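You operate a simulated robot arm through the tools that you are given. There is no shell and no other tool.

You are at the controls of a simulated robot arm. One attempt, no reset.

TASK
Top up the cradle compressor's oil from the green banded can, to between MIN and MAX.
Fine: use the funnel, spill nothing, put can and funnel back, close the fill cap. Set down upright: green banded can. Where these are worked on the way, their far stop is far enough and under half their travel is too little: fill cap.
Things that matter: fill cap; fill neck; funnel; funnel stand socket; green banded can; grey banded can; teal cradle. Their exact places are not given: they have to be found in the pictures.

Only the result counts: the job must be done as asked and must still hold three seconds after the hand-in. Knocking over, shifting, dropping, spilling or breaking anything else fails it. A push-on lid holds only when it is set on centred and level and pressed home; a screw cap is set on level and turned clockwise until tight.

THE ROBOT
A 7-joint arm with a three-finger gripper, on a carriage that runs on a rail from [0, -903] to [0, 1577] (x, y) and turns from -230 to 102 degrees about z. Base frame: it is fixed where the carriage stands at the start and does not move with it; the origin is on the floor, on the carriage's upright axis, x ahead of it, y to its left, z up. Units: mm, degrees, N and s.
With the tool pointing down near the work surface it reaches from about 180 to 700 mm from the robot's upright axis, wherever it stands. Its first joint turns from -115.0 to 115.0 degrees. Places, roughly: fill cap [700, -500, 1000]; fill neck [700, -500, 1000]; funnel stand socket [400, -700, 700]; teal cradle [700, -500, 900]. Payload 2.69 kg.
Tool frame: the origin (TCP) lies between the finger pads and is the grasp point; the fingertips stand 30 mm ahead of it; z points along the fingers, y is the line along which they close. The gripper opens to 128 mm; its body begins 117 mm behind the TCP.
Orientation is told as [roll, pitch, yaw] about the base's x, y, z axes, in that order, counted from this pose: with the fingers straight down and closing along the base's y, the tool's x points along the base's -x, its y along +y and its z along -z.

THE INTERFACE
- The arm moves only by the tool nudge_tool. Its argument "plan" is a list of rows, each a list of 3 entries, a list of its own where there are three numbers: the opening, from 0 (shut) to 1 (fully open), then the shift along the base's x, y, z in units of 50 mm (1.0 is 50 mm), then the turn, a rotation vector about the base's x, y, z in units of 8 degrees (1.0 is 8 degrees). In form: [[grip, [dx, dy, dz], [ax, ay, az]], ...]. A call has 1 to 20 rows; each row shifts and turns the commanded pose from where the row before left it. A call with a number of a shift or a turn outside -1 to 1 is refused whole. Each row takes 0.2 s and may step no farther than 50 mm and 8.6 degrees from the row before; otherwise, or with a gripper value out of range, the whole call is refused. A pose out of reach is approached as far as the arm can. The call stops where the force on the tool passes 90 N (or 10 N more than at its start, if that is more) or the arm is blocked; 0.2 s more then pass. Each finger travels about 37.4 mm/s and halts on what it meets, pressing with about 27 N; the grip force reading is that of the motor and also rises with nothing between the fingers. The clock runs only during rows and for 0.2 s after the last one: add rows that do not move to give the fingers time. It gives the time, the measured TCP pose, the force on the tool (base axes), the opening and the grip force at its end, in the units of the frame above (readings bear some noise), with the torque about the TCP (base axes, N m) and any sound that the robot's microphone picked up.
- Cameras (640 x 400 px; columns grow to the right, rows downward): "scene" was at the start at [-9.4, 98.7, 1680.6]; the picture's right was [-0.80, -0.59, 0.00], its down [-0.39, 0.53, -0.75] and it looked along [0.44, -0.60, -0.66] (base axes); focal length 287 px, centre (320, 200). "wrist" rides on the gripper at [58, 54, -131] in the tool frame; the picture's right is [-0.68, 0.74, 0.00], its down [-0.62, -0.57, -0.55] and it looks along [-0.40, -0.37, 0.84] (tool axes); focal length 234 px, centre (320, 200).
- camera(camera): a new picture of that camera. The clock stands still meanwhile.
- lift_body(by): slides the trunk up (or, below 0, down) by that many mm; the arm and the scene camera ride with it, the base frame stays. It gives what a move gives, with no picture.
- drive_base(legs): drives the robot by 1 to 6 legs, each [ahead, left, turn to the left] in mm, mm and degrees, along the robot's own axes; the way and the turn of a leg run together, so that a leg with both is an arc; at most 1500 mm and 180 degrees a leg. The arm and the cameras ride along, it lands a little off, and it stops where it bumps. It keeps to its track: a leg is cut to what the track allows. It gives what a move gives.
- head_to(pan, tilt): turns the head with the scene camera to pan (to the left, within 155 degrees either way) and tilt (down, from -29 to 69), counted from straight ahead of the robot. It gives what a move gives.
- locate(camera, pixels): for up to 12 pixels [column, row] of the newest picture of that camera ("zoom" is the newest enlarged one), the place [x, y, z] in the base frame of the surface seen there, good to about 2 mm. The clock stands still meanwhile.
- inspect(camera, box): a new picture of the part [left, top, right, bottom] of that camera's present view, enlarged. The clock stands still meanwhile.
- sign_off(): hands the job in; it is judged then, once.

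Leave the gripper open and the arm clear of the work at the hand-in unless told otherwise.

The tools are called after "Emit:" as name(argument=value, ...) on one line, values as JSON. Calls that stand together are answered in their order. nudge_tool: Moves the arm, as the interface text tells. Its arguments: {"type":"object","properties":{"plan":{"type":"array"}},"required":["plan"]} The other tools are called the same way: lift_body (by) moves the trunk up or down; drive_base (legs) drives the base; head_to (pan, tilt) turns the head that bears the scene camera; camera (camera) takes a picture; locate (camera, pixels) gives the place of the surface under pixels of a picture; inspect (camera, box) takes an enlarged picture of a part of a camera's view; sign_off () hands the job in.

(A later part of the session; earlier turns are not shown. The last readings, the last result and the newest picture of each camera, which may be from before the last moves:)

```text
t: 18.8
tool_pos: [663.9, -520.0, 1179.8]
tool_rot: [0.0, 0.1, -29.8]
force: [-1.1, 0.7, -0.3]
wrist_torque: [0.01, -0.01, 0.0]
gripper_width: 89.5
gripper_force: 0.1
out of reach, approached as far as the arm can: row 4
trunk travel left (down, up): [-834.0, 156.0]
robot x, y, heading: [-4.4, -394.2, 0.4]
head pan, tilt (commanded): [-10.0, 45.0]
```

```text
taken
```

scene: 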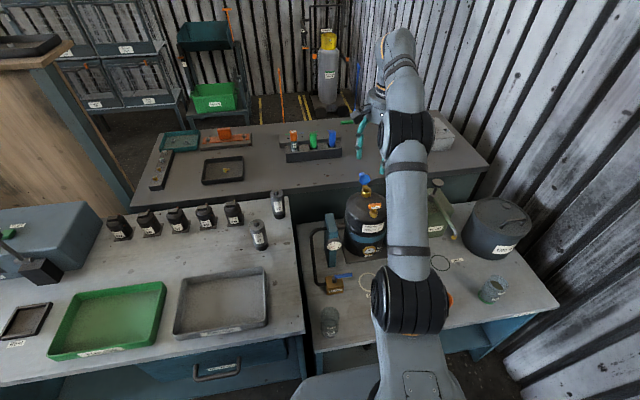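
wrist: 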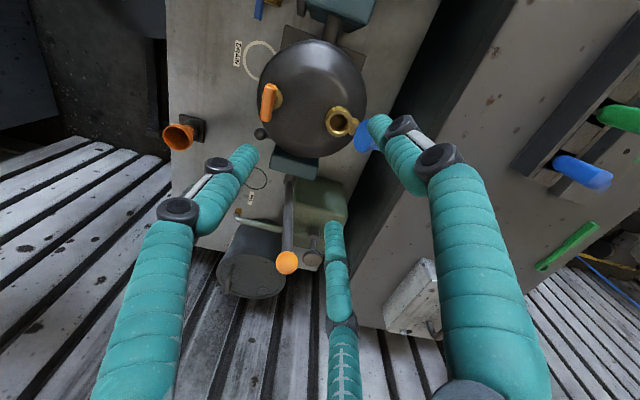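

Vertical above the neck it reached only x≈664 (out of reach at 687 from here). I check the arm's joint heights with locate to decide how to improve reach.

Emit:
locate(camera="scene", pixels=[[410, 300], [405, 200], [408, 135], [395, 60], [375, 110], [448, 300], [430, 375], [385, 160]])

```text
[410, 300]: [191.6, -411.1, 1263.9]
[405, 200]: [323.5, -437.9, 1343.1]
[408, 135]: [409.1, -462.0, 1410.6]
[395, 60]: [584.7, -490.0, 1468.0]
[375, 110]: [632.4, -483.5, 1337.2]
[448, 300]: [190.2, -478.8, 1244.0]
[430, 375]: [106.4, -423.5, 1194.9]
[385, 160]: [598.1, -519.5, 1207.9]
```

The shoulder sits around z≈1200–1250, so raising the trunk will help at the neck. First I retract at this height to about x=450, then drive the base 55 mm further right.

Emit:
nudge_tool(plan=[[0.7, [-0.856, -0.16, 0], [0, 0, 0]], [0.7, [-0.856, -0.16, 0], [0, 0, 0]], [0.7, [-0.856, -0.16, 0], [0, 0, 0]], [0.7, [-0.856, -0.16, 0], [0, 0, 0]], [0.7, [-0.856, -0.16, 0], [0, 0, 0]]])

Emit:
drive_base(legs=[[0, -55, 0]])

```text
t: 20.0
tool_pos: [449.2, -561.6, 1183.0]
tool_rot: [0.1, -0.2, -29.7]
force: [0.4, -0.5, 0.1]
wrist_torque: [0.01, -0.05, 0.02]
gripper_width: 89.9
gripper_force: 0.0
trunk travel left (down, up): [-834.0, 156.0]
robot x, y, heading: [-0.2, -396.1, 0.6]
head pan, tilt (commanded): [-10.0, 45.0]
```

```text
t: 20.9
tool_pos: [449.4, -614.8, 1181.8]
tool_rot: [-0.1, 0.0, -29.7]
force: [-0.8, 0.2, -1.0]
wrist_torque: [0.06, 0.0, -0.01]
gripper_width: 89.2
gripper_force: 0.1
trunk travel left (down, up): [-834.0, 156.0]
robot x, y, heading: [0.5, -449.4, 0.0]
head pan, tilt (commanded): [-10.0, 45.0]
```

Now I move above the funnel to (380, −712, 950), well clear of everything, and look.

Emit:
nudge_tool(plan=[[0.7, [-0.231, -0.323, -0.773], [0, 0, 0]], [0.7, [-0.231, -0.323, -0.773], [0, 0, 0]], [0.7, [-0.231, -0.323, -0.773], [0, 0, 0]], [0.7, [-0.231, -0.323, -0.773], [0, 0, 0]], [0.7, [-0.231, -0.323, -0.773], [0, 0, 0]], [0.7, [-0.231, -0.323, -0.773], [0, 0, 0]], [0.7, [0, 0, 0], [0, 0, 0]]])

Emit:
camera(camera="wrist")

Emit:
head_to(pan=-35, tilt=50)

Emit:
camera(camera="scene")

```text
t: 22.5
tool_pos: [381.0, -712.4, 949.4]
tool_rot: [0.1, -0.1, -29.8]
force: [-0.5, 0.0, 0.0]
wrist_torque: [-0.05, -0.02, 0.01]
gripper_width: 89.6
gripper_force: 0.1
trunk travel left (down, up): [-834.0, 156.0]
robot x, y, heading: [0.9, -450.3, 0.2]
head pan, tilt (commanded): [-10.0, 45.0]
```

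```text
taken
```

wrist: 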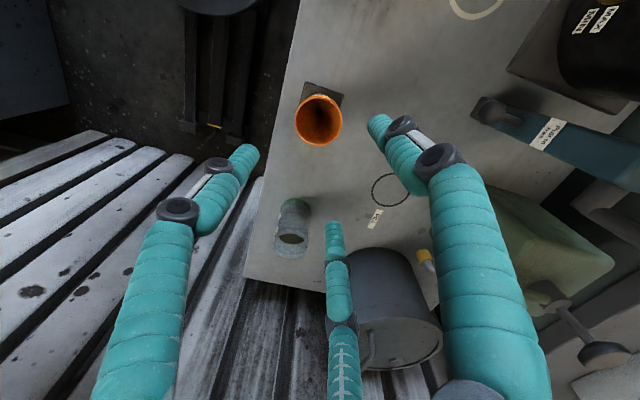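

```text
t: 23.4
tool_pos: [380.7, -713.0, 948.8]
tool_rot: [0.0, -0.1, -29.7]
force: [0.6, 0.2, 0.1]
wrist_torque: [-0.02, -0.01, -0.02]
gripper_width: 89.8
gripper_force: 0.0
trunk travel left (down, up): [-834.0, 156.0]
robot x, y, heading: [0.2, -450.7, 0.2]
head pan, tilt (commanded): [-35.0, 50.0]
```

```text
taken
```

scene: 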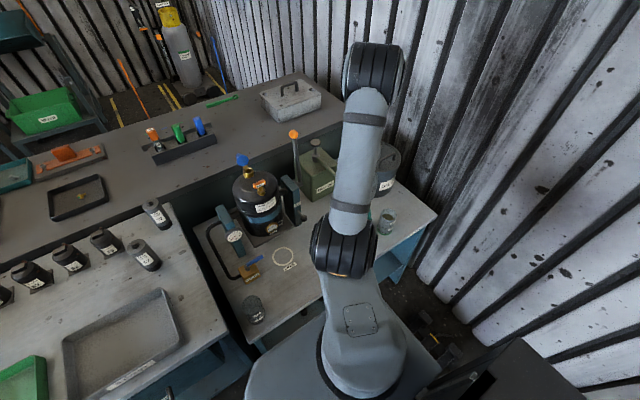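

The arm blocks the funnel in the scene view, so I use the wrist camera (funnel at (318,120)) to measure it.

Emit:
inspect(camera="wrist", box=[290, 75, 350, 155])

Emit:
locate(camera="zoom", pixels=[[240, 180], [425, 245], [370, 120], [310, 320], [250, 260], [420, 170], [260, 50], [405, 75], [330, 215], [335, 105], [240, 130], [430, 200]])

```text
5.00 times, centred on (320, 115) of wrist
```

zoom: 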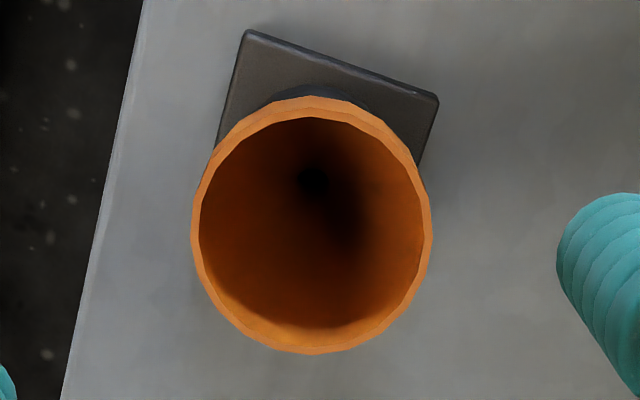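

```text
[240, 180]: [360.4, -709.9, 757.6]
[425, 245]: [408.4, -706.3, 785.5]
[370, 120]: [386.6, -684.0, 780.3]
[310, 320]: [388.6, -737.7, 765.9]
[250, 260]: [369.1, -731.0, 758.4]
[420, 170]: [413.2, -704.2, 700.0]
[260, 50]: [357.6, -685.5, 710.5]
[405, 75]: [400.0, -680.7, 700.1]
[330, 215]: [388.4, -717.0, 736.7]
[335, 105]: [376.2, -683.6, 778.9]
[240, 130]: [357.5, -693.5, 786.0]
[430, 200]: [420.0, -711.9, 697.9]
```

The funnel has a cylindrical collar from about z 766 to 786 (outer radius 28.5) above the cone; axis (380, −711.5) matches my TCP. I descend straight to z = 775.

Emit:
nudge_tool(plan=[[0.7, [-0.015, 0.015, -0.87], [0, 0, 0]], [0.7, [0, 0, -0.87], [0, 0, 0]], [0.7, [0, 0, -0.87], [0, 0, 0]], [0.7, [0, 0, -0.87], [0, 0, 0]], [0.7, [0, 0, 0], [0, 0, 0]]])

Emit:
camera(camera="wrist")

```text
t: 24.6
tool_pos: [381.8, -710.5, 776.5]
tool_rot: [0.0, -0.1, -29.7]
force: [0.1, 0.5, -0.1]
wrist_torque: [0.0, -0.04, -0.01]
gripper_width: 89.8
gripper_force: 0.0
trunk travel left (down, up): [-834.0, 156.0]
robot x, y, heading: [0.1, -452.2, 0.4]
head pan, tilt (commanded): [-35.0, 50.0]
```

```text
taken
```

wrist: 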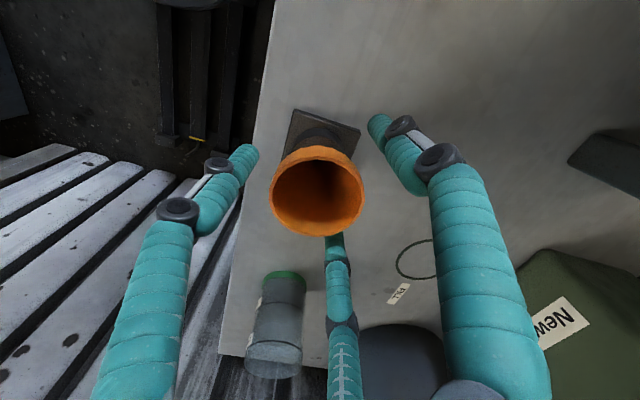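

The funnel sits centred between the fingers. I close the gripper on it.

Emit:
nudge_tool(plan=[[0.3, [0, 0, 0], [0, 0, 0]], [0.3, [0, 0, 0], [0, 0, 0]], [0.3, [0, 0, 0], [0, 0, 0]], [0.3, [0, 0, 0], [0, 0, 0]], [0.3, [0, 0, 0], [0, 0, 0]], [0.3, [0, 0, 0], [0, 0, 0]]])

Emit:
camera(camera="wrist")

```text
t: 26.0
tool_pos: [381.5, -710.9, 776.1]
tool_rot: [-0.1, -0.1, -29.6]
force: [-0.3, -1.2, 0.6]
wrist_torque: [0.02, 0.02, -0.02]
gripper_width: 57.1
gripper_force: 27.3
trunk travel left (down, up): [-834.0, 156.0]
robot x, y, heading: [2.7, -450.5, 0.2]
head pan, tilt (commanded): [-35.0, 50.0]
```

```text
taken
```

wrist: 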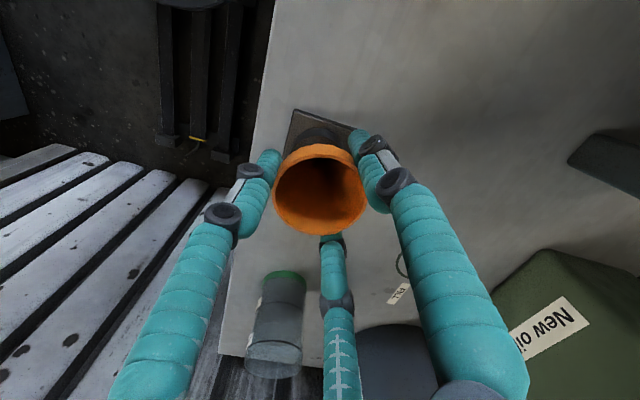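

Grip closed at 57 mm with force. I lift slowly straight up by 60 mm and check.

Emit:
nudge_tool(plan=[[0.3, [0, 0, 0.2], [0, 0, 0]], [0.3, [0, 0, 0.2], [0, 0, 0]], [0.3, [0, 0, 0.4], [0, 0, 0]], [0.3, [0, 0, 0.4], [0, 0, 0]], [0.3, [0, 0, 0], [0, 0, 0]]])

Emit:
camera(camera="wrist")

```text
t: 27.2
tool_pos: [380.4, -711.0, 835.9]
tool_rot: [0.1, -0.1, -29.8]
force: [-0.2, 0.9, -1.0]
wrist_torque: [0.02, 0.04, 0.02]
gripper_width: 57.1
gripper_force: 26.4
trunk travel left (down, up): [-834.0, 156.0]
robot x, y, heading: [-1.4, -447.2, 0.4]
head pan, tilt (commanded): [-35.0, 50.0]
```

```text
taken
```

wrist: 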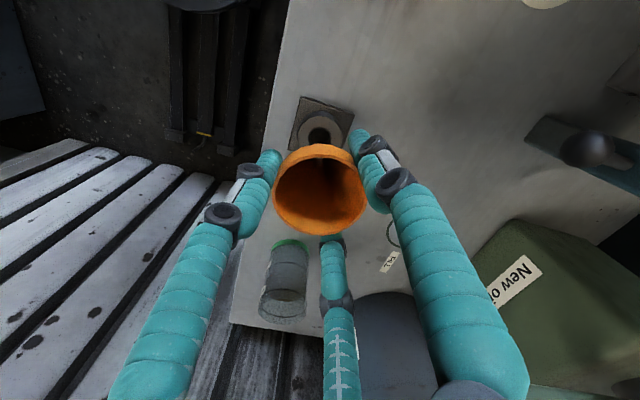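

The funnel came out and the stand stayed. I measure the stand socket now for the later return.

Emit:
inspect(camera="wrist", box=[285, 85, 365, 155])

Emit:
locate(camera="zoom", pixels=[[130, 210], [130, 110], [155, 90], [545, 130], [225, 175], [350, 175], [265, 120], [340, 150]])

```text
5.71 times, centred on (325, 120) of wrist
```

zoom: 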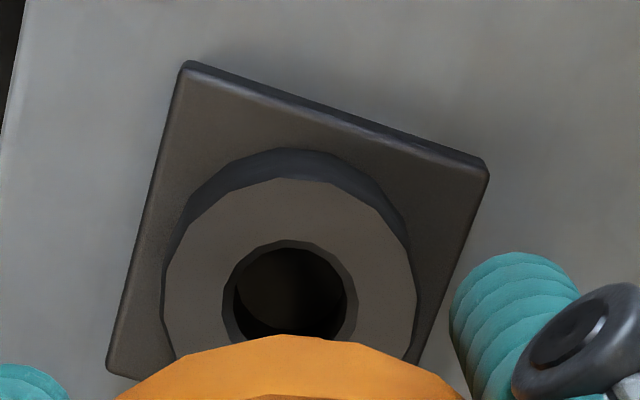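

```text
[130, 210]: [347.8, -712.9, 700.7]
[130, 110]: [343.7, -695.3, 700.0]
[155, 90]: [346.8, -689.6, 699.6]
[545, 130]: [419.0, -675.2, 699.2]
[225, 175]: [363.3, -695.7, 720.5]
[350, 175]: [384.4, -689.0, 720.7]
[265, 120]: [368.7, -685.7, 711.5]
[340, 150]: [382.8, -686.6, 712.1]
```

Emit:
locate(camera="zoom", pixels=[[165, 290], [410, 265], [285, 183], [225, 295], [352, 285], [285, 242], [190, 220], [395, 225], [187, 65], [485, 170], [110, 365], [290, 300]])

```text
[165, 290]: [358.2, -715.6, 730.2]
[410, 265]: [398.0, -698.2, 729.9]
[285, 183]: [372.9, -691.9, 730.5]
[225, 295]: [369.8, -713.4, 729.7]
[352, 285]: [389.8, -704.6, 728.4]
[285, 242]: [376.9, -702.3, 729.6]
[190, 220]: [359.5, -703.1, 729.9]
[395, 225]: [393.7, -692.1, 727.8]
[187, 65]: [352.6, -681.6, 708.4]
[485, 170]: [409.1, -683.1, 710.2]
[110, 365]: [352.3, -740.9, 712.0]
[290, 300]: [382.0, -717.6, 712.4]
```

Socket: top z 730, centre ≈ (380.8, −712), bore radius ≈ 10.5. So the seat is 56 mm below the funnel rim; at the neck (rim z≈1019) the TCP will end near z≈1065. I raise the trunk 120 mm for reach.

Emit:
lift_body(by=120)

Emit:
head_to(pan=-10, tilt=48)

```text
t: 28.7
tool_pos: [381.2, -712.4, 955.1]
tool_rot: [0.0, 0.0, -29.7]
force: [-0.8, 0.3, -0.5]
wrist_torque: [-0.05, 0.01, 0.01]
gripper_width: 57.2
gripper_force: 26.9
trunk travel left (down, up): [-954.0, 36.0]
robot x, y, heading: [-0.1, -451.1, 0.2]
head pan, tilt (commanded): [-35.0, 50.0]
```

```text
t: 29.6
tool_pos: [379.8, -713.1, 955.0]
tool_rot: [-0.1, 0.1, -29.7]
force: [0.3, -0.4, 0.1]
wrist_torque: [-0.02, 0.0, 0.02]
gripper_width: 56.9
gripper_force: 27.1
trunk travel left (down, up): [-954.0, 36.0]
robot x, y, heading: [0.3, -450.9, 0.4]
head pan, tilt (commanded): [-10.0, 48.0]
```

Now I carry the funnel up to (450, −600, 1120) and toward the neck to (620, −525, 1120), then look.

Emit:
nudge_tool(plan=[[0.3, [0.276, 0.448, 0.66], [0, 0, 0]], [0.3, [0.276, 0.448, 0.66], [0, 0, 0]], [0.3, [0.276, 0.448, 0.66], [0, 0, 0]], [0.3, [0.276, 0.448, 0.66], [0, 0, 0]], [0.3, [0.276, 0.448, 0.66], [0, 0, 0]], [0.3, [0.68, 0.3, 0], [0, 0, 0]], [0.3, [0.68, 0.3, 0], [0, 0, 0]], [0.3, [0.68, 0.3, 0], [0, 0, 0]], [0.3, [0.68, 0.3, 0], [0, 0, 0]], [0.3, [0.68, 0.3, 0], [0, 0, 0]], [0.3, [0, 0, 0], [0, 0, 0]]])

Emit:
camera(camera="scene")

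Emit:
camera(camera="wrist")

```text
t: 32.0
tool_pos: [619.2, -527.6, 1121.7]
tool_rot: [0.0, -0.2, -29.7]
force: [-0.9, -0.3, 0.4]
wrist_torque: [0.05, -0.01, 0.0]
gripper_width: 56.8
gripper_force: 27.3
trunk travel left (down, up): [-954.0, 36.0]
robot x, y, heading: [-1.8, -451.2, 0.2]
head pan, tilt (commanded): [-10.0, 48.0]
```

```text
taken
```

scene: 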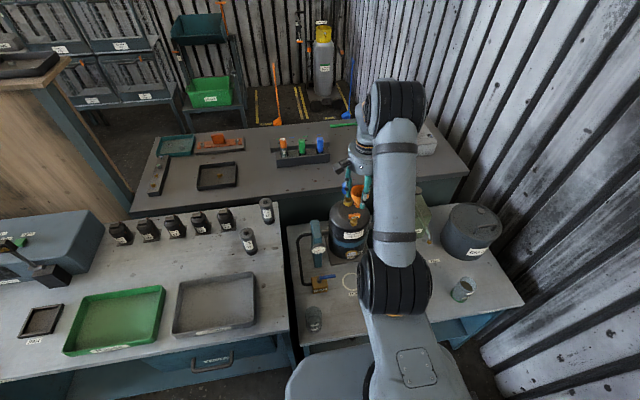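

```text
taken
```

wrist: 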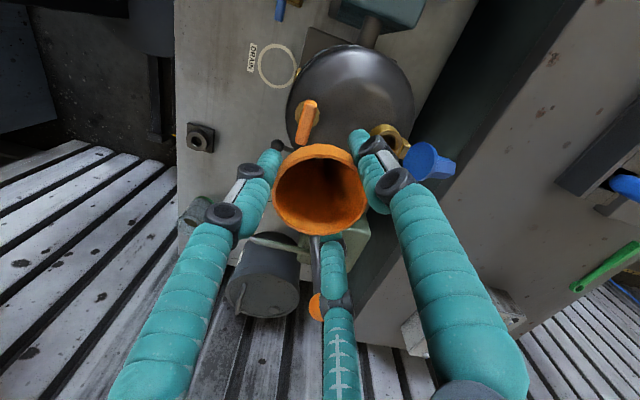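

I enlarge the scene view on funnel and neck.

Emit:
inspect(camera="scene", box=[330, 150, 390, 220])

```text
5.71 times, centred on (360, 185) of scene
```

zoom: 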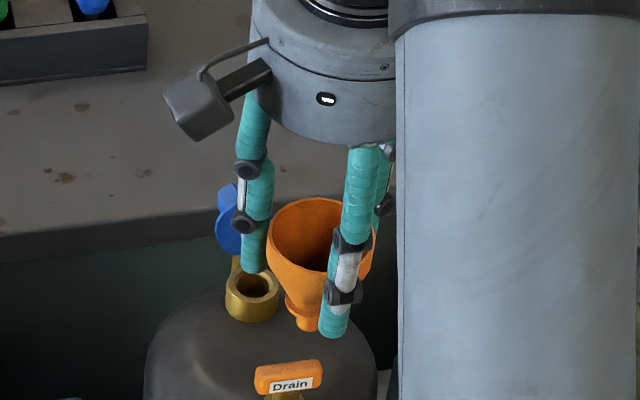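

The funnel with its short stem is clearly visible beside the neck. I enlarge more and measure stem and neck in the same picture.

Emit:
inspect(camera="scene", box=[345, 180, 375, 212])

Emit:
locate(camera="zoom", pixels=[[240, 200], [320, 200]])

```text
12.50 times, centred on (360, 196) of scene
```

zoom: 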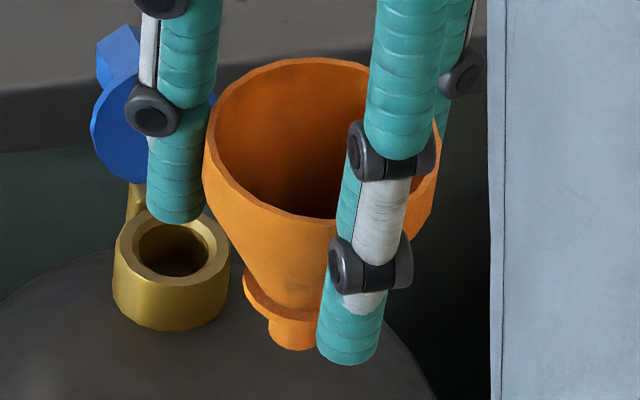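

```text
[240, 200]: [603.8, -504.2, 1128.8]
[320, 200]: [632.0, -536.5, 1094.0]
```

Emit:
locate(camera="zoom", pixels=[[270, 335], [295, 348], [305, 330], [246, 285], [258, 300], [290, 315], [205, 165], [220, 195], [116, 240], [228, 245], [140, 250], [205, 250]])

Emit:
locate(camera="zoom", pixels=[[173, 213], [170, 278], [173, 328], [172, 223], [310, 62], [260, 75], [160, 190], [350, 345]])

```text
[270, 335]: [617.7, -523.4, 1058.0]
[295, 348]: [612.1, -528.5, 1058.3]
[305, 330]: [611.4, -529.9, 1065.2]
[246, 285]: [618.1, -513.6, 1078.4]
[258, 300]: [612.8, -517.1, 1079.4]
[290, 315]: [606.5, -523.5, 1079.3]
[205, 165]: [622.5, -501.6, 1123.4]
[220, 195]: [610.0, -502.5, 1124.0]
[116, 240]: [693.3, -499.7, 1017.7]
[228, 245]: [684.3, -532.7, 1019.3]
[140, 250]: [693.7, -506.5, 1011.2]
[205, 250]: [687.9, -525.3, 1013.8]
```

```text
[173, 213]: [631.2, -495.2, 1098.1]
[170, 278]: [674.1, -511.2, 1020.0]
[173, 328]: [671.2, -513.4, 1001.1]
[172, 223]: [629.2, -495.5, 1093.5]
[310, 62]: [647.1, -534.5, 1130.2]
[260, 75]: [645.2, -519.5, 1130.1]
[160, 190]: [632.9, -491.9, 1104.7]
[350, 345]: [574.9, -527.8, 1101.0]
```

From the scene view: funnel axis ≈ (619, −530), stem radius ≈ 7.3, shoulder z ≈ 1078, stem bottom ≈ 1057; neck axis ≈ (687.7, −515.7), bore radius ≈ 10.4. So I shift by (+68.7, +14.3) at this height, then re-measure.

Emit:
nudge_tool(plan=[[0.3, [0.458, 0.095, 0], [0, 0, 0]], [0.3, [0.458, 0.095, 0], [0, 0, 0]], [0.3, [0.458, 0.096, 0], [0, 0, 0]], [0.3, [0, 0, 0], [0, 0, 0]], [0.3, [0, 0, 0], [0, 0, 0]]])

Emit:
inspect(camera="scene", box=[335, 165, 375, 212])

```text
t: 33.2
tool_pos: [687.9, -512.0, 1121.0]
tool_rot: [0.1, 0.0, -29.7]
force: [0.8, -0.1, 0.3]
wrist_torque: [0.0, 0.01, 0.04]
gripper_width: 56.9
gripper_force: 26.7
trunk travel left (down, up): [-954.0, 36.0]
robot x, y, heading: [0.2, -447.2, 0.2]
head pan, tilt (commanded): [-10.0, 48.0]
```

```text
8.51 times, centred on (355, 188) of scene
```

zoom: 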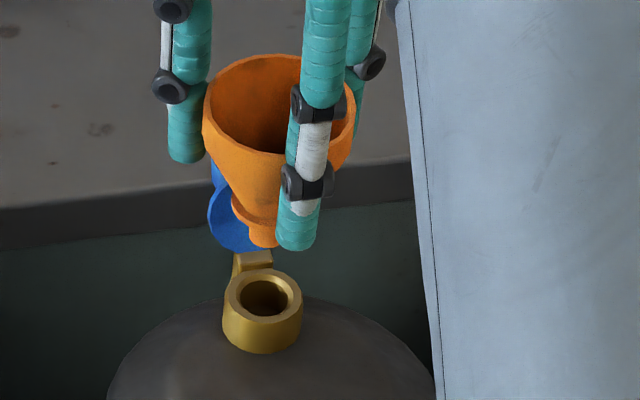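

Reach is fine. I measure stem, shoulder, rim and neck again in this picture.

Emit:
locate(camera="zoom", pixels=[[251, 236], [262, 245], [273, 240], [233, 208], [245, 220], [265, 230], [225, 300], [301, 300], [263, 350], [263, 272], [243, 300], [285, 300]])

Emit:
locate(camera="zoom", pixels=[[207, 110], [215, 135], [250, 58], [295, 58], [240, 155], [350, 130], [263, 318], [263, 280]])

```text
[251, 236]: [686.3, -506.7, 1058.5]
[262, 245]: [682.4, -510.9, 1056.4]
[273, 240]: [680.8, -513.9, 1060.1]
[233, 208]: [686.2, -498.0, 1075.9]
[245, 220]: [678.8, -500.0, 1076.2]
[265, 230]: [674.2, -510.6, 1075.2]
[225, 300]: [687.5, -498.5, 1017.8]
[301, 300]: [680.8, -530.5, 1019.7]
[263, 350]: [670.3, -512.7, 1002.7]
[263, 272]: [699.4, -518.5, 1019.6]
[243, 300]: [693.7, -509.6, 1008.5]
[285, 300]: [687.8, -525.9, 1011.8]
```

```text
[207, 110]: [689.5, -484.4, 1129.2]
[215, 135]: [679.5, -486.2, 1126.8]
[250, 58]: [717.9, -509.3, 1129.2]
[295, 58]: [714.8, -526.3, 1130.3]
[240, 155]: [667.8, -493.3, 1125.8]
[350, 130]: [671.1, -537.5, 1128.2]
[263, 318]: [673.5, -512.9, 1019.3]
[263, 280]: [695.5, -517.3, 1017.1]
```

Funnel axis ≈ (689.2, −513.0), neck ≈ (687, −515.3): I correct by (−2, −2.3) and lower 30 mm so that the stem hangs just above the rim, then check again.

Emit:
nudge_tool(plan=[[0.3, [-0.04, -0.046, -0.2], [0, 0, 0]], [0.3, [0, 0, -0.2], [0, 0, 0]], [0.3, [0, 0, -0.2], [0, 0, 0]], [0.3, [0, 0, 0], [0, 0, 0]], [0.3, [0, 0, 0], [0, 0, 0]]])

Emit:
inspect(camera="scene", box=[345, 175, 377, 212])

```text
t: 34.4
tool_pos: [685.7, -512.8, 1091.4]
tool_rot: [0.0, 0.1, -29.8]
force: [0.0, -0.7, -0.3]
wrist_torque: [0.0, -0.05, -0.04]
gripper_width: 56.6
gripper_force: 26.9
trunk travel left (down, up): [-954.0, 36.0]
robot x, y, heading: [0.5, -452.6, 0.1]
head pan, tilt (commanded): [-10.0, 48.0]
```

```text
10.81 times, centred on (361, 194) of scene
```

zoom: 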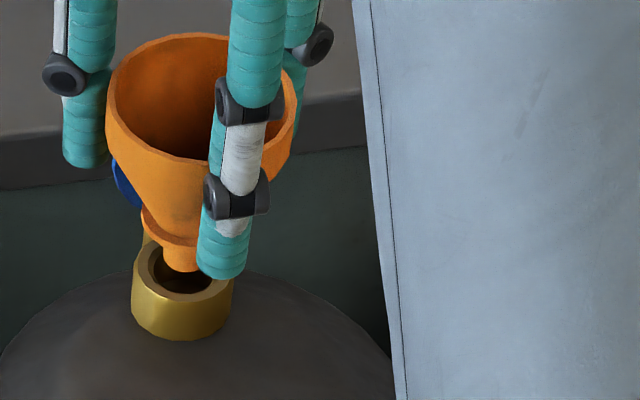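

Emit:
locate(camera="zoom", pixels=[[164, 258], [183, 270], [195, 266], [143, 215], [165, 236], [185, 242], [133, 270], [232, 280], [182, 340], [150, 275], [110, 115], [125, 150]])

Emit:
locate(camera="zoom", pixels=[[150, 45], [200, 34], [170, 160], [290, 130], [293, 90], [182, 302], [140, 255], [225, 290], [107, 90]])

```text
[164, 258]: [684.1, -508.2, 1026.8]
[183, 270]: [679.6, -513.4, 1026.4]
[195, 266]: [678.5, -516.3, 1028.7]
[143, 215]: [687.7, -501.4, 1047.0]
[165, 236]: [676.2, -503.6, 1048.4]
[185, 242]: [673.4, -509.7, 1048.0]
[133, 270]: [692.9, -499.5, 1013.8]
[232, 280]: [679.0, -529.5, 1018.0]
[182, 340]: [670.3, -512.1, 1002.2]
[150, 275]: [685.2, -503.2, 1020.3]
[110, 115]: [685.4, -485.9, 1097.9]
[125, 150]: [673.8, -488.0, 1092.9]
```

```text
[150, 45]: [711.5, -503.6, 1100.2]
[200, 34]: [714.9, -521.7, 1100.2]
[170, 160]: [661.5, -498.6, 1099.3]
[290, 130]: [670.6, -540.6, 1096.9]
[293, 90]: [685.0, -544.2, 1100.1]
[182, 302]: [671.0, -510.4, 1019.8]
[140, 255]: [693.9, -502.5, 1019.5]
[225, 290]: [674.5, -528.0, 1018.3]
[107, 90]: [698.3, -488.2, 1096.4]
```

Aligned to about 1 mm. I lower 22 mm into the bore and read the force.

Emit:
nudge_tool(plan=[[0.3, [0, 0, -0.16], [0, 0, 0]], [0.3, [0, 0, -0.16], [0, 0, 0]], [0.3, [0, 0, -0.12], [0, 0, 0]], [0.3, [0, 0, 0], [0, 0, 0]], [0.3, [0, 0, 0], [0, 0, 0]]])

Emit:
inspect(camera="scene", box=[345, 175, 377, 212])

```text
t: 35.6
tool_pos: [687.0, -514.0, 1067.8]
tool_rot: [0.1, -0.1, -29.7]
force: [0.4, -0.7, -0.6]
wrist_torque: [0.01, 0.04, -0.02]
gripper_width: 56.8
gripper_force: 27.2
trunk travel left (down, up): [-954.0, 36.0]
robot x, y, heading: [2.9, -452.7, 0.4]
head pan, tilt (commanded): [-10.0, 48.0]
```

```text
10.81 times, centred on (361, 194) of scene
```

zoom: 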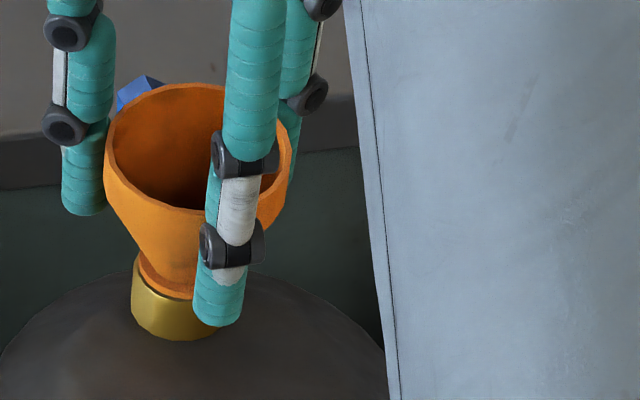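

The stem is in. I lower in 1–2 mm steps until a little upward force shows it is seated.

Emit:
nudge_tool(plan=[[0.3, [0, 0, -0.04], [0, 0, 0]], [0.3, [0, 0, -0.02], [0, 0, 0]], [0.3, [0, 0, 0], [0, 0, 0]]])

```text
t: 36.4
tool_pos: [685.5, -513.9, 1066.3]
tool_rot: [0.0, -0.1, -29.7]
force: [0.6, 0.8, 5.6]
wrist_torque: [0.03, -0.08, -0.02]
gripper_width: 56.7
gripper_force: 26.9
trunk travel left (down, up): [-954.0, 36.0]
robot x, y, heading: [-1.2, -448.1, 0.2]
head pan, tilt (commanded): [-10.0, 48.0]
```

Seated (5.6 N up). I release by opening to about 80 mm and look.

Emit:
nudge_tool(plan=[[0.5, [0, 0, 0], [0, 0, 0]], [0.62, [0, 0, 0], [0, 0, 0]], [0.62, [0, 0, 0], [0, 0, 0]], [0.62, [0, 0, 0], [0, 0, 0]], [0.62, [0, 0, 0], [0, 0, 0]]])

Emit:
inspect(camera="scene", box=[335, 170, 385, 220])

Emit:
camera(camera="wrist")

```text
t: 37.6
tool_pos: [685.5, -513.5, 1065.5]
tool_rot: [0.0, 0.0, -29.7]
force: [0.0, -0.4, 0.1]
wrist_torque: [0.01, 0.02, 0.04]
gripper_width: 79.5
gripper_force: 0.1
trunk travel left (down, up): [-954.0, 36.0]
robot x, y, heading: [-0.8, -448.7, 0.2]
head pan, tilt (commanded): [-10.0, 48.0]
```

```text
8.00 times, centred on (360, 195) of scene
```

zoom: 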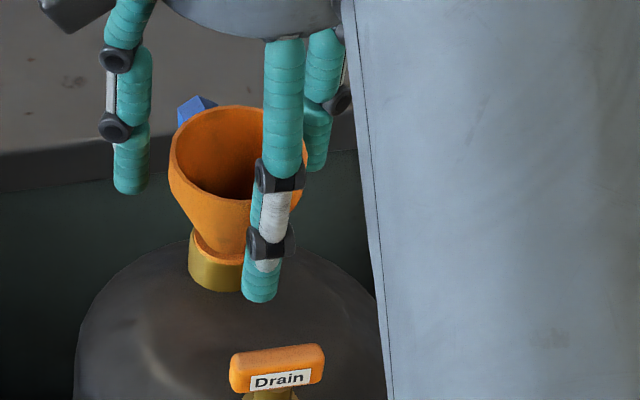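

```text
taken
```

wrist: 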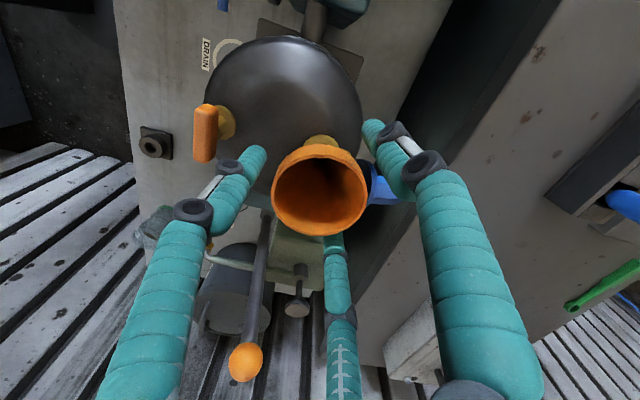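

The funnel stands level in the neck and the fingers are free. I rise straight up 90 mm, then check that the funnel stayed.

Emit:
nudge_tool(plan=[[0.62, [0, 0, 0.3], [0, 0, 0]], [0.62, [0, 0, 0.5], [0, 0, 0]], [0.62, [0, 0, 1], [0, 0, 0]], [0.62, [0, 0, 0], [0, 0, 0]]])

Emit:
inspect(camera="scene", box=[335, 170, 385, 220])

```text
t: 38.6
tool_pos: [685.0, -511.3, 1156.7]
tool_rot: [-0.1, 0.0, -29.7]
force: [0.4, 0.0, -0.3]
wrist_torque: [0.01, 0.07, 0.02]
gripper_width: 79.4
gripper_force: 0.1
trunk travel left (down, up): [-954.0, 36.0]
robot x, y, heading: [-0.5, -446.8, 0.1]
head pan, tilt (commanded): [-10.0, 48.0]
```

```text
8.00 times, centred on (360, 195) of scene
```

zoom: 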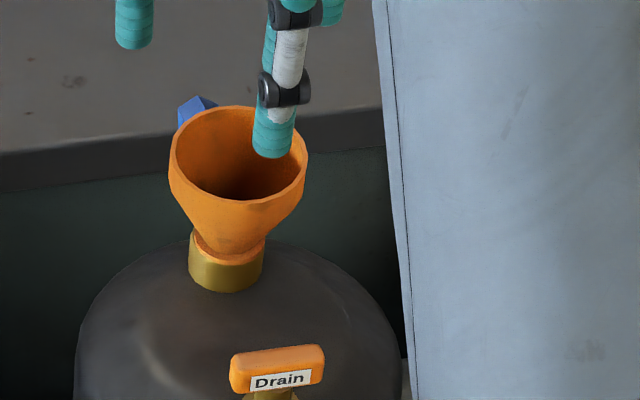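

The funnel is seated. I measure its rim, then go for the can.

Emit:
locate(camera="zoom", pixels=[[171, 152], [304, 150], [225, 107], [250, 200], [190, 180], [285, 190], [180, 125], [290, 125]])

```text
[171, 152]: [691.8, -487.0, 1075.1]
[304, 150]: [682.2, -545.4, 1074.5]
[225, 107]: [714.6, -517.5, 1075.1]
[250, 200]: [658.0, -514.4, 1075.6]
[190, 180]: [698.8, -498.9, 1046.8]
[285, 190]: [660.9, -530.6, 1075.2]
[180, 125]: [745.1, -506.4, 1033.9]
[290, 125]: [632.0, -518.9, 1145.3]
```

Funnel rim centre ≈ (686.5, −516) in scene coordinates (TCP reading at release was (685.6, −513.7)), rim z 1075. For the pour I want the thumb on the far side of the can (yaw −90°), so that after tilting no finger lies under the lip. I retract while yawing another −60°.

Emit:
nudge_tool(plan=[[0.8, [-0.64, -0.12, 0.1], [0, 0, -0.94]], [0.8, [-0.64, -0.12, 0], [0, 0, -0.94]], [0.8, [-0.64, -0.12, 0], [0, 0, -0.94]], [0.8, [-0.64, -0.12, 0], [0, 0, -0.94]], [0.8, [-0.64, -0.12, 0], [0, 0, -0.94]], [0.8, [-0.64, -0.12, 0], [0, 0, -0.94]], [0.8, [-0.64, -0.12, 0], [0, 0, -0.94]], [0.8, [-0.64, -0.12, 0], [0, 0, -0.95]], [0.8, [0, 0, 0], [0, 0, 0]]])

Emit:
lift_body(by=-200)

Emit:
head_to(pan=-50, tilt=45)

Emit:
camera(camera="scene")

```text
t: 40.6
tool_pos: [429.3, -562.6, 1160.6]
tool_rot: [0.0, -0.1, -90.2]
force: [0.3, -1.1, -1.2]
wrist_torque: [-0.04, 0.04, -0.02]
gripper_width: 102.4
gripper_force: 0.0
trunk travel left (down, up): [-954.0, 36.0]
robot x, y, heading: [-5.8, -448.4, 0.1]
head pan, tilt (commanded): [-10.0, 48.0]
```

```text
t: 42.8
tool_pos: [429.9, -562.9, 960.1]
tool_rot: [0.0, 0.0, -90.0]
force: [-0.2, 0.4, -0.1]
wrist_torque: [0.01, 0.0, 0.04]
gripper_width: 102.3
gripper_force: 0.1
trunk travel left (down, up): [-754.0, 236.0]
robot x, y, heading: [1.1, -450.4, 0.2]
head pan, tilt (commanded): [-10.0, 48.0]
```

```text
t: 43.9
tool_pos: [429.2, -562.7, 960.7]
tool_rot: [0.0, -0.1, -90.0]
force: [-0.4, 0.7, -0.4]
wrist_torque: [0.0, 0.0, -0.01]
gripper_width: 102.4
gripper_force: 0.1
trunk travel left (down, up): [-754.0, 236.0]
robot x, y, heading: [0.2, -447.2, 0.5]
head pan, tilt (commanded): [-50.0, 45.0]
```

```text
taken
```

scene: 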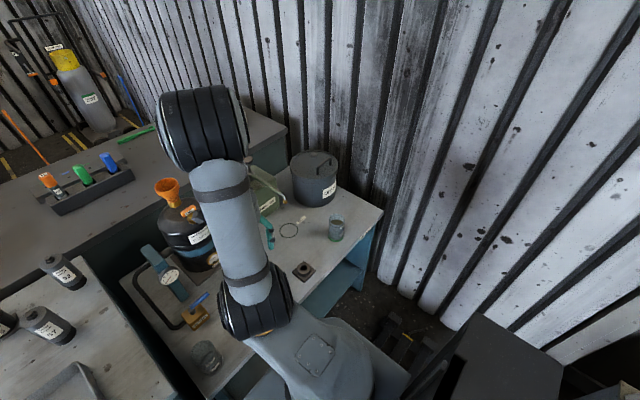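

The can (336, 228), stand (303, 270) and bucket (314, 178) are in view. I measure the can and neighbours from here.

Emit:
inspect(camera="scene", box=[318, 205, 356, 250])

Emit:
locate(camera="zoom", pixels=[[250, 95], [390, 110], [320, 70], [318, 150], [320, 300], [258, 270], [375, 290], [320, 120], [270, 80], [380, 85], [290, 250], [340, 200]])

Emit:
locate(camera="scene", pixels=[[314, 160], [295, 165], [336, 172], [290, 185], [316, 205], [335, 190], [303, 270], [270, 185]])

```text
8.89 times, centred on (337, 228) of scene
```

zoom: 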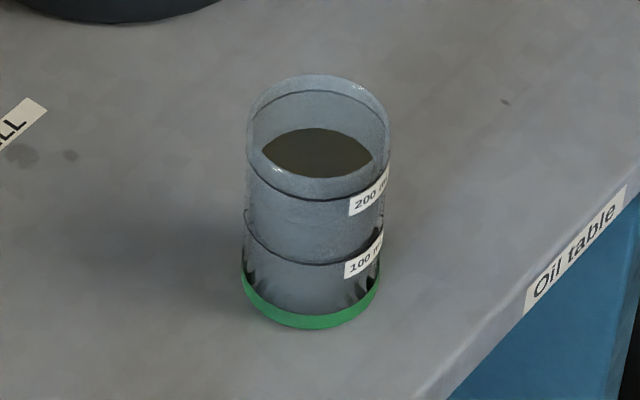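

```text
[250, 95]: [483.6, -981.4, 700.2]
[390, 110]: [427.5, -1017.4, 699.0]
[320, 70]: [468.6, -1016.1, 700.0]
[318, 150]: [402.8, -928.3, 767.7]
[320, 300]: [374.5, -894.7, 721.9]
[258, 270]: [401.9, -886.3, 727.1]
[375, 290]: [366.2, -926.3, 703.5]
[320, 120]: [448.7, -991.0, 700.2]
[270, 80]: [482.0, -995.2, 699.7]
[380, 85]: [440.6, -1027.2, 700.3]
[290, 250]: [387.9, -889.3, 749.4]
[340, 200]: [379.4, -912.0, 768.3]
```

```text
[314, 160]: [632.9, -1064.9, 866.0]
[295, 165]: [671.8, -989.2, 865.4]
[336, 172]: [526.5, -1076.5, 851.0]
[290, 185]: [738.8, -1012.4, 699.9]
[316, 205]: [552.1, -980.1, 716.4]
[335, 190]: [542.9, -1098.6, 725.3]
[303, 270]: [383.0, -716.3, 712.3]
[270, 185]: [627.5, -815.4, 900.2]
```

Glass lets the locator look through, so I use the green band at the bottom to fix the can's axis.

Emit:
locate(camera="zoom", pixels=[[244, 285], [379, 285], [315, 326], [270, 315], [355, 315], [290, 322], [318, 77], [250, 120], [388, 130], [315, 190], [258, 105], [375, 100]])

```text
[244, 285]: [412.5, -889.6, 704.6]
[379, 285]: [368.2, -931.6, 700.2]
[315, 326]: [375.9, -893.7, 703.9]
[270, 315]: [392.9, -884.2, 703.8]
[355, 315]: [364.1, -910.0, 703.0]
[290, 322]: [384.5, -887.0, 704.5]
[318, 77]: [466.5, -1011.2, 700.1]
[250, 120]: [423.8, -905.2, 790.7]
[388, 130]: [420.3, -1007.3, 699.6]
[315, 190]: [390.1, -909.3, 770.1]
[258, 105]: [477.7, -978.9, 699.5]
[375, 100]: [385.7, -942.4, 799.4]
```

The can axis ≈ (395, −914) in TCP terms, radius ≈ 31.5, rim z ≈ 799, oil z ≈ 768. I move above the can at z 950.

Emit:
nudge_tool(plan=[[0.8, [-0.086, -0.878, -0.025], [0, 0, 0]], [0.8, [-0.086, -0.878, -0.025], [0, 0, 0]], [0.8, [-0.086, -0.878, -0.025], [0, 0, 0]], [0.8, [-0.086, -0.878, -0.025], [0, 0, 0]], [0.8, [-0.086, -0.878, -0.025], [0, 0, 0]], [0.8, [-0.086, -0.878, -0.025], [0, 0, 0]], [0.8, [-0.086, -0.878, -0.025], [0, 0, 0]], [0.8, [-0.086, -0.878, -0.025], [0, 0, 0]], [0.8, [0, 0, 0], [0, 0, 0]]])

Emit:
camera(camera="wrist")

Emit:
camera(camera="scene")

```text
t: 45.9
tool_pos: [396.6, -910.6, 949.9]
tool_rot: [0.0, -0.1, -89.8]
force: [-0.5, 0.4, 0.9]
wrist_torque: [-0.03, 0.03, 0.0]
gripper_width: 102.6
gripper_force: 0.1
trunk travel left (down, up): [-754.0, 236.0]
robot x, y, heading: [0.2, -446.7, 0.3]
head pan, tilt (commanded): [-50.0, 45.0]
```

```text
taken
```

wrist: 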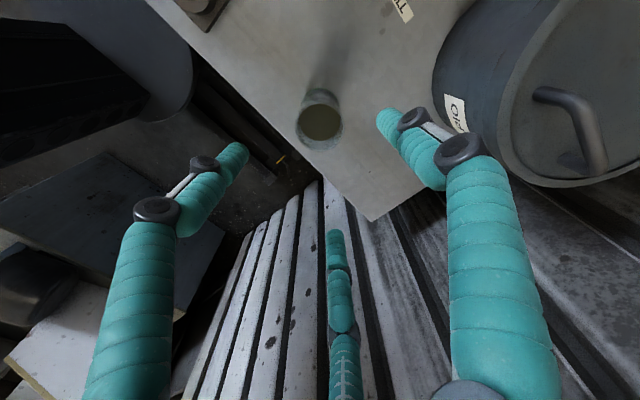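

```text
taken
```

scene: 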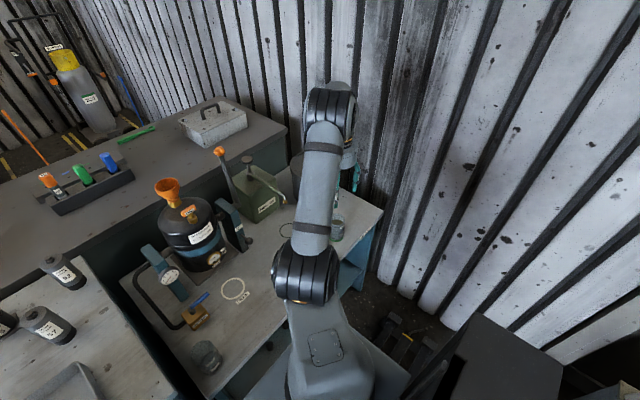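

I check the can's position in the wrist view (can at (320,118)) before descending.

Emit:
inspect(camera="wrist", box=[290, 80, 350, 155])

Emit:
locate(camera="zoom", pixels=[[270, 70], [310, 55], [360, 75], [385, 95], [300, 240], [340, 240], [200, 170], [435, 240], [240, 270], [320, 320], [400, 300], [320, 270]])

```text
5.33 times, centred on (320, 118) of wrist
```

zoom: 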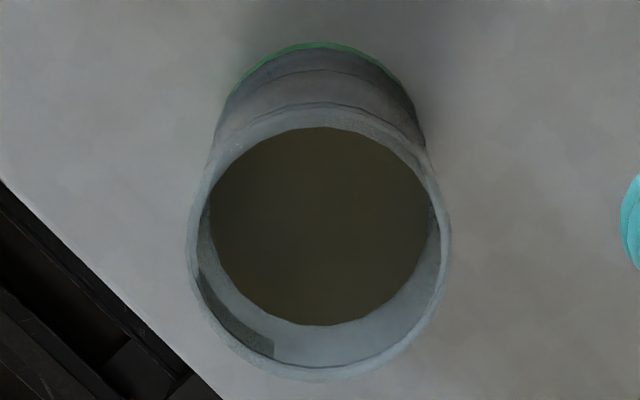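

```text
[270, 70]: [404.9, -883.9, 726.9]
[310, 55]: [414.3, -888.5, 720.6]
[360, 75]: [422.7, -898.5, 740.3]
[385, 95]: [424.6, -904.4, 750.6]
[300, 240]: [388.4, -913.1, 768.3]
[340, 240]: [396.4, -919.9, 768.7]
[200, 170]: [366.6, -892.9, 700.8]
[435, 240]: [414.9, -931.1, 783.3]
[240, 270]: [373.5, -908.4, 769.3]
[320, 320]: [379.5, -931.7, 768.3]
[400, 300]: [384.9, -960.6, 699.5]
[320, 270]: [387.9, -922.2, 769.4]
```

Emit:
locate(camera="zoom", pixels=[[213, 205], [427, 220], [320, 131], [320, 320], [245, 150], [395, 155], [245, 290], [395, 295]])

```text
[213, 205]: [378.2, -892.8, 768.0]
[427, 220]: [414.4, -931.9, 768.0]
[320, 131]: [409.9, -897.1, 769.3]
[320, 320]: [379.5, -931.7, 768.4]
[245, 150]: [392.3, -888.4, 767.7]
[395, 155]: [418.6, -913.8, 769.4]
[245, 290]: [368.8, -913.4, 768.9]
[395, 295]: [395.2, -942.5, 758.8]
```

The oil circle centre is ≈ (394.5, −913.5), so I'm within 2 mm. I descend to z = 745 with a small correction, gripper open to 102 mm.

Emit:
nudge_tool(plan=[[0.8, [-0.02, -0.03, -0.82], [0, 0, 0]], [0.8, [0, 0, -0.82], [0, 0, 0]], [0.8, [0, 0, -0.82], [0, 0, 0]], [0.8, [0, 0, -0.82], [0, 0, 0]], [0.8, [0, 0, -0.82], [0, 0, 0]], [0.8, [0, 0, 0], [0, 0, 0]]])

Emit:
camera(camera="wrist")

```text
t: 47.3
tool_pos: [395.7, -916.1, 748.4]
tool_rot: [-0.1, -0.1, -90.0]
force: [-0.2, 0.3, 0.0]
wrist_torque: [0.0, -0.03, -0.01]
gripper_width: 102.6
gripper_force: 0.1
trunk travel left (down, up): [-754.0, 236.0]
robot x, y, heading: [-1.9, -449.6, 0.2]
head pan, tilt (commanded): [-50.0, 45.0]
```

```text
taken
```

wrist: 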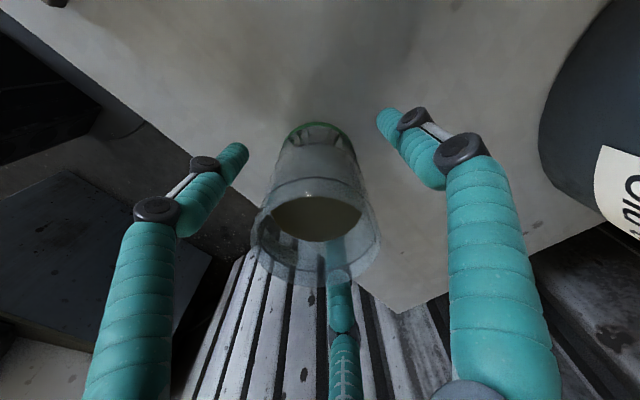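

The can is centred between the fingers. I close on it.

Emit:
nudge_tool(plan=[[0.35, [0, 0, 0], [0, 0, 0]], [0.35, [0, 0, 0], [0, 0, 0]], [0.35, [0, 0, 0], [0, 0, 0]], [0.35, [0, 0, 0], [0, 0, 0]], [0.35, [0, 0, 0], [0, 0, 0]], [0.35, [0, 0, 0], [0, 0, 0]], [0.35, [0, 0, 0], [0, 0, 0]]])

Emit:
camera(camera="wrist")

```text
t: 48.9
tool_pos: [394.1, -915.8, 748.3]
tool_rot: [0.0, 0.0, -90.0]
force: [0.3, 1.1, 0.5]
wrist_torque: [0.05, -0.02, -0.02]
gripper_width: 56.7
gripper_force: 27.2
trunk travel left (down, up): [-754.0, 236.0]
robot x, y, heading: [-1.8, -453.7, 0.3]
head pan, tilt (commanded): [-50.0, 45.0]
```

```text
taken
```

wrist: 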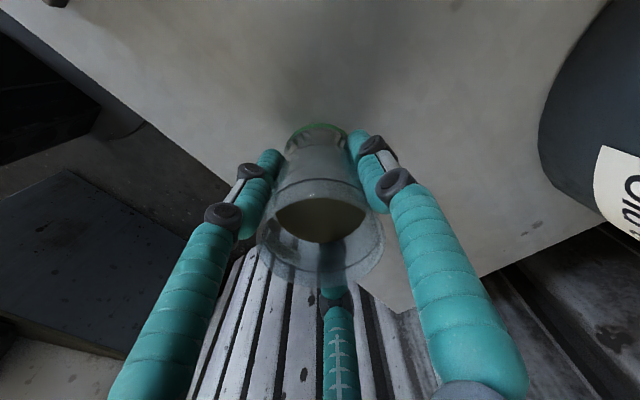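

Gripped at 57 mm. I lift slowly and level, 20 mm first, then more.

Emit:
nudge_tool(plan=[[0.35, [0, 0, 0.2], [0, 0, 0]], [0.35, [0, 0, 0.2], [0, 0, 0]], [0.35, [0, 0, 0.3], [0, 0, 0]], [0.35, [0, 0, 0.3], [0, 0, 0]], [0.35, [0, 0, 0], [0, 0, 0]]])

Emit:
camera(camera="wrist")

```text
t: 50.1
tool_pos: [394.6, -915.6, 796.6]
tool_rot: [0.0, -0.1, -90.0]
force: [0.3, 0.8, -1.4]
wrist_torque: [-0.01, 0.0, 0.0]
gripper_width: 56.5
gripper_force: 26.9
trunk travel left (down, up): [-754.0, 236.0]
robot x, y, heading: [-0.3, -449.6, 0.3]
head pan, tilt (commanded): [-50.0, 45.0]
```

```text
taken
```

wrist: 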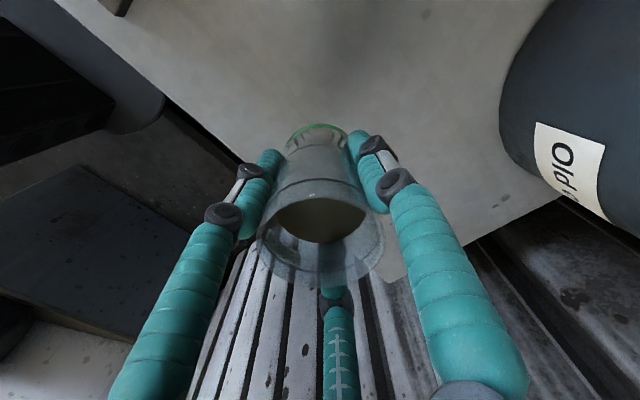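

The can is up (pick-up TCP was (394.5, −915.8, 748)). I carry it level to (430, −600, 950), then raise the trunk 200 mm.

Emit:
nudge_tool(plan=[[0.35, [0.03, 0.3, 0.3], [0, 0, 0]], [0.35, [0.071, 0.6, 0.3], [0, 0, 0]], [0.35, [0.071, 0.64, 0.31], [0, 0, 0]], [0.35, [0.071, 0.64, 0.31], [0, 0, 0]], [0.35, [0.071, 0.64, 0.31], [0, 0, 0]], [0.35, [0.071, 0.64, 0.31], [0, 0, 0]], [0.35, [0.071, 0.64, 0.31], [0, 0, 0]], [0.35, [0.071, 0.64, 0.31], [0, 0, 0]], [0.35, [0.071, 0.64, 0.31], [0, 0, 0]], [0.35, [0.071, 0.6, 0.3], [0, 0, 0]], [0.35, [0.05, 0.33, 0.0], [0, 0, 0]], [0.35, [0, 0, 0], [0, 0, 0]]])

Emit:
lift_body(by=200)

Emit:
head_to(pan=-10, tilt=48)

Emit:
camera(camera="scene")

```text
t: 52.7
tool_pos: [428.6, -599.7, 949.3]
tool_rot: [0.0, 0.0, -90.0]
force: [-0.3, 0.1, -0.7]
wrist_torque: [-0.01, 0.0, -0.04]
gripper_width: 56.6
gripper_force: 27.1
trunk travel left (down, up): [-754.0, 236.0]
robot x, y, heading: [3.7, -447.7, 0.2]
head pan, tilt (commanded): [-50.0, 45.0]
```

```text
t: 54.8
tool_pos: [429.4, -600.3, 1148.9]
tool_rot: [0.0, 0.0, -90.0]
force: [-0.8, -0.2, -1.6]
wrist_torque: [0.01, 0.0, -0.02]
gripper_width: 56.4
gripper_force: 27.5
trunk travel left (down, up): [-954.0, 36.0]
robot x, y, heading: [3.3, -449.0, 0.3]
head pan, tilt (commanded): [-50.0, 45.0]
```

```text
t: 55.9
tool_pos: [428.6, -599.9, 1149.1]
tool_rot: [0.1, 0.0, -90.0]
force: [-0.5, -0.7, -0.9]
wrist_torque: [0.03, -0.02, -0.02]
gripper_width: 56.4
gripper_force: 27.5
trunk travel left (down, up): [-954.0, 36.0]
robot x, y, heading: [-1.8, -453.0, 0.2]
head pan, tilt (commanded): [-10.0, 48.0]
```

```text
taken
```

scene: 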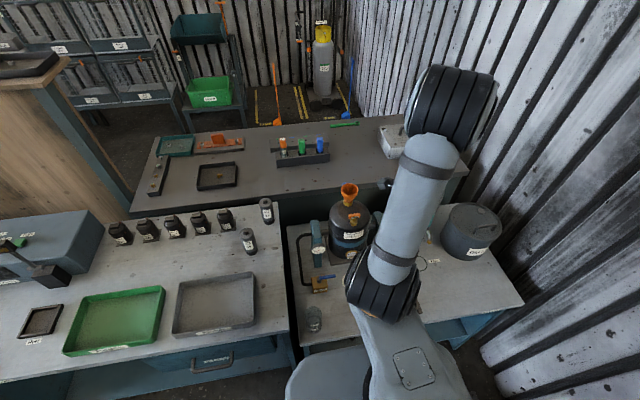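

Now I move level to (600, −514, 1190), then tilt 38° forward (still below the pouring angle of ~46°) while moving to x≈750 at height, well above the funnel.

Emit:
nudge_tool(plan=[[0.35, [0.4, 0.2, 0.137], [0, 0, 0]], [0.35, [0.6, 0.3, 0.137], [0, 0, 0]], [0.35, [0.6, 0.3, 0.137], [0, 0, 0]], [0.35, [0.6, 0.3, 0.137], [0, 0, 0]], [0.35, [0.6, 0.3, 0.137], [0, 0, 0]], [0.35, [0.6, 0.32, 0.137], [0, 0, 0]], [0.35, [0, 0, 0], [0, 0, 0]], [0.35, [0, 0, 0], [0, 0, 0]]])

Emit:
inspect(camera="scene", box=[320, 130, 420, 220])

```text
t: 57.7
tool_pos: [599.5, -514.7, 1190.1]
tool_rot: [0.0, 0.1, -90.0]
force: [0.1, 0.1, -1.2]
wrist_torque: [-0.01, 0.02, -0.02]
gripper_width: 56.3
gripper_force: 27.0
trunk travel left (down, up): [-954.0, 36.0]
robot x, y, heading: [1.4, -447.8, 0.1]
head pan, tilt (commanded): [-10.0, 48.0]
```

```text
4.44 times, centred on (370, 175) of scene
```

zoom: 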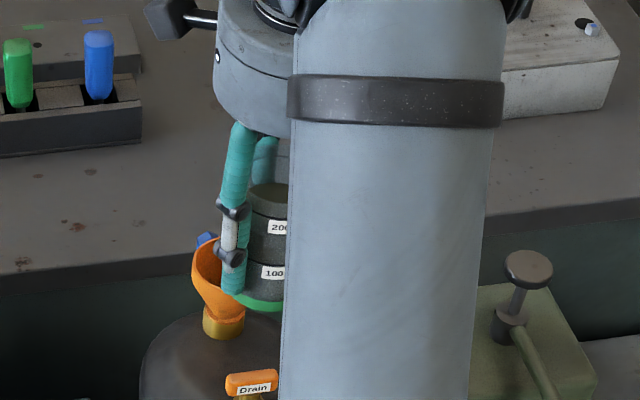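

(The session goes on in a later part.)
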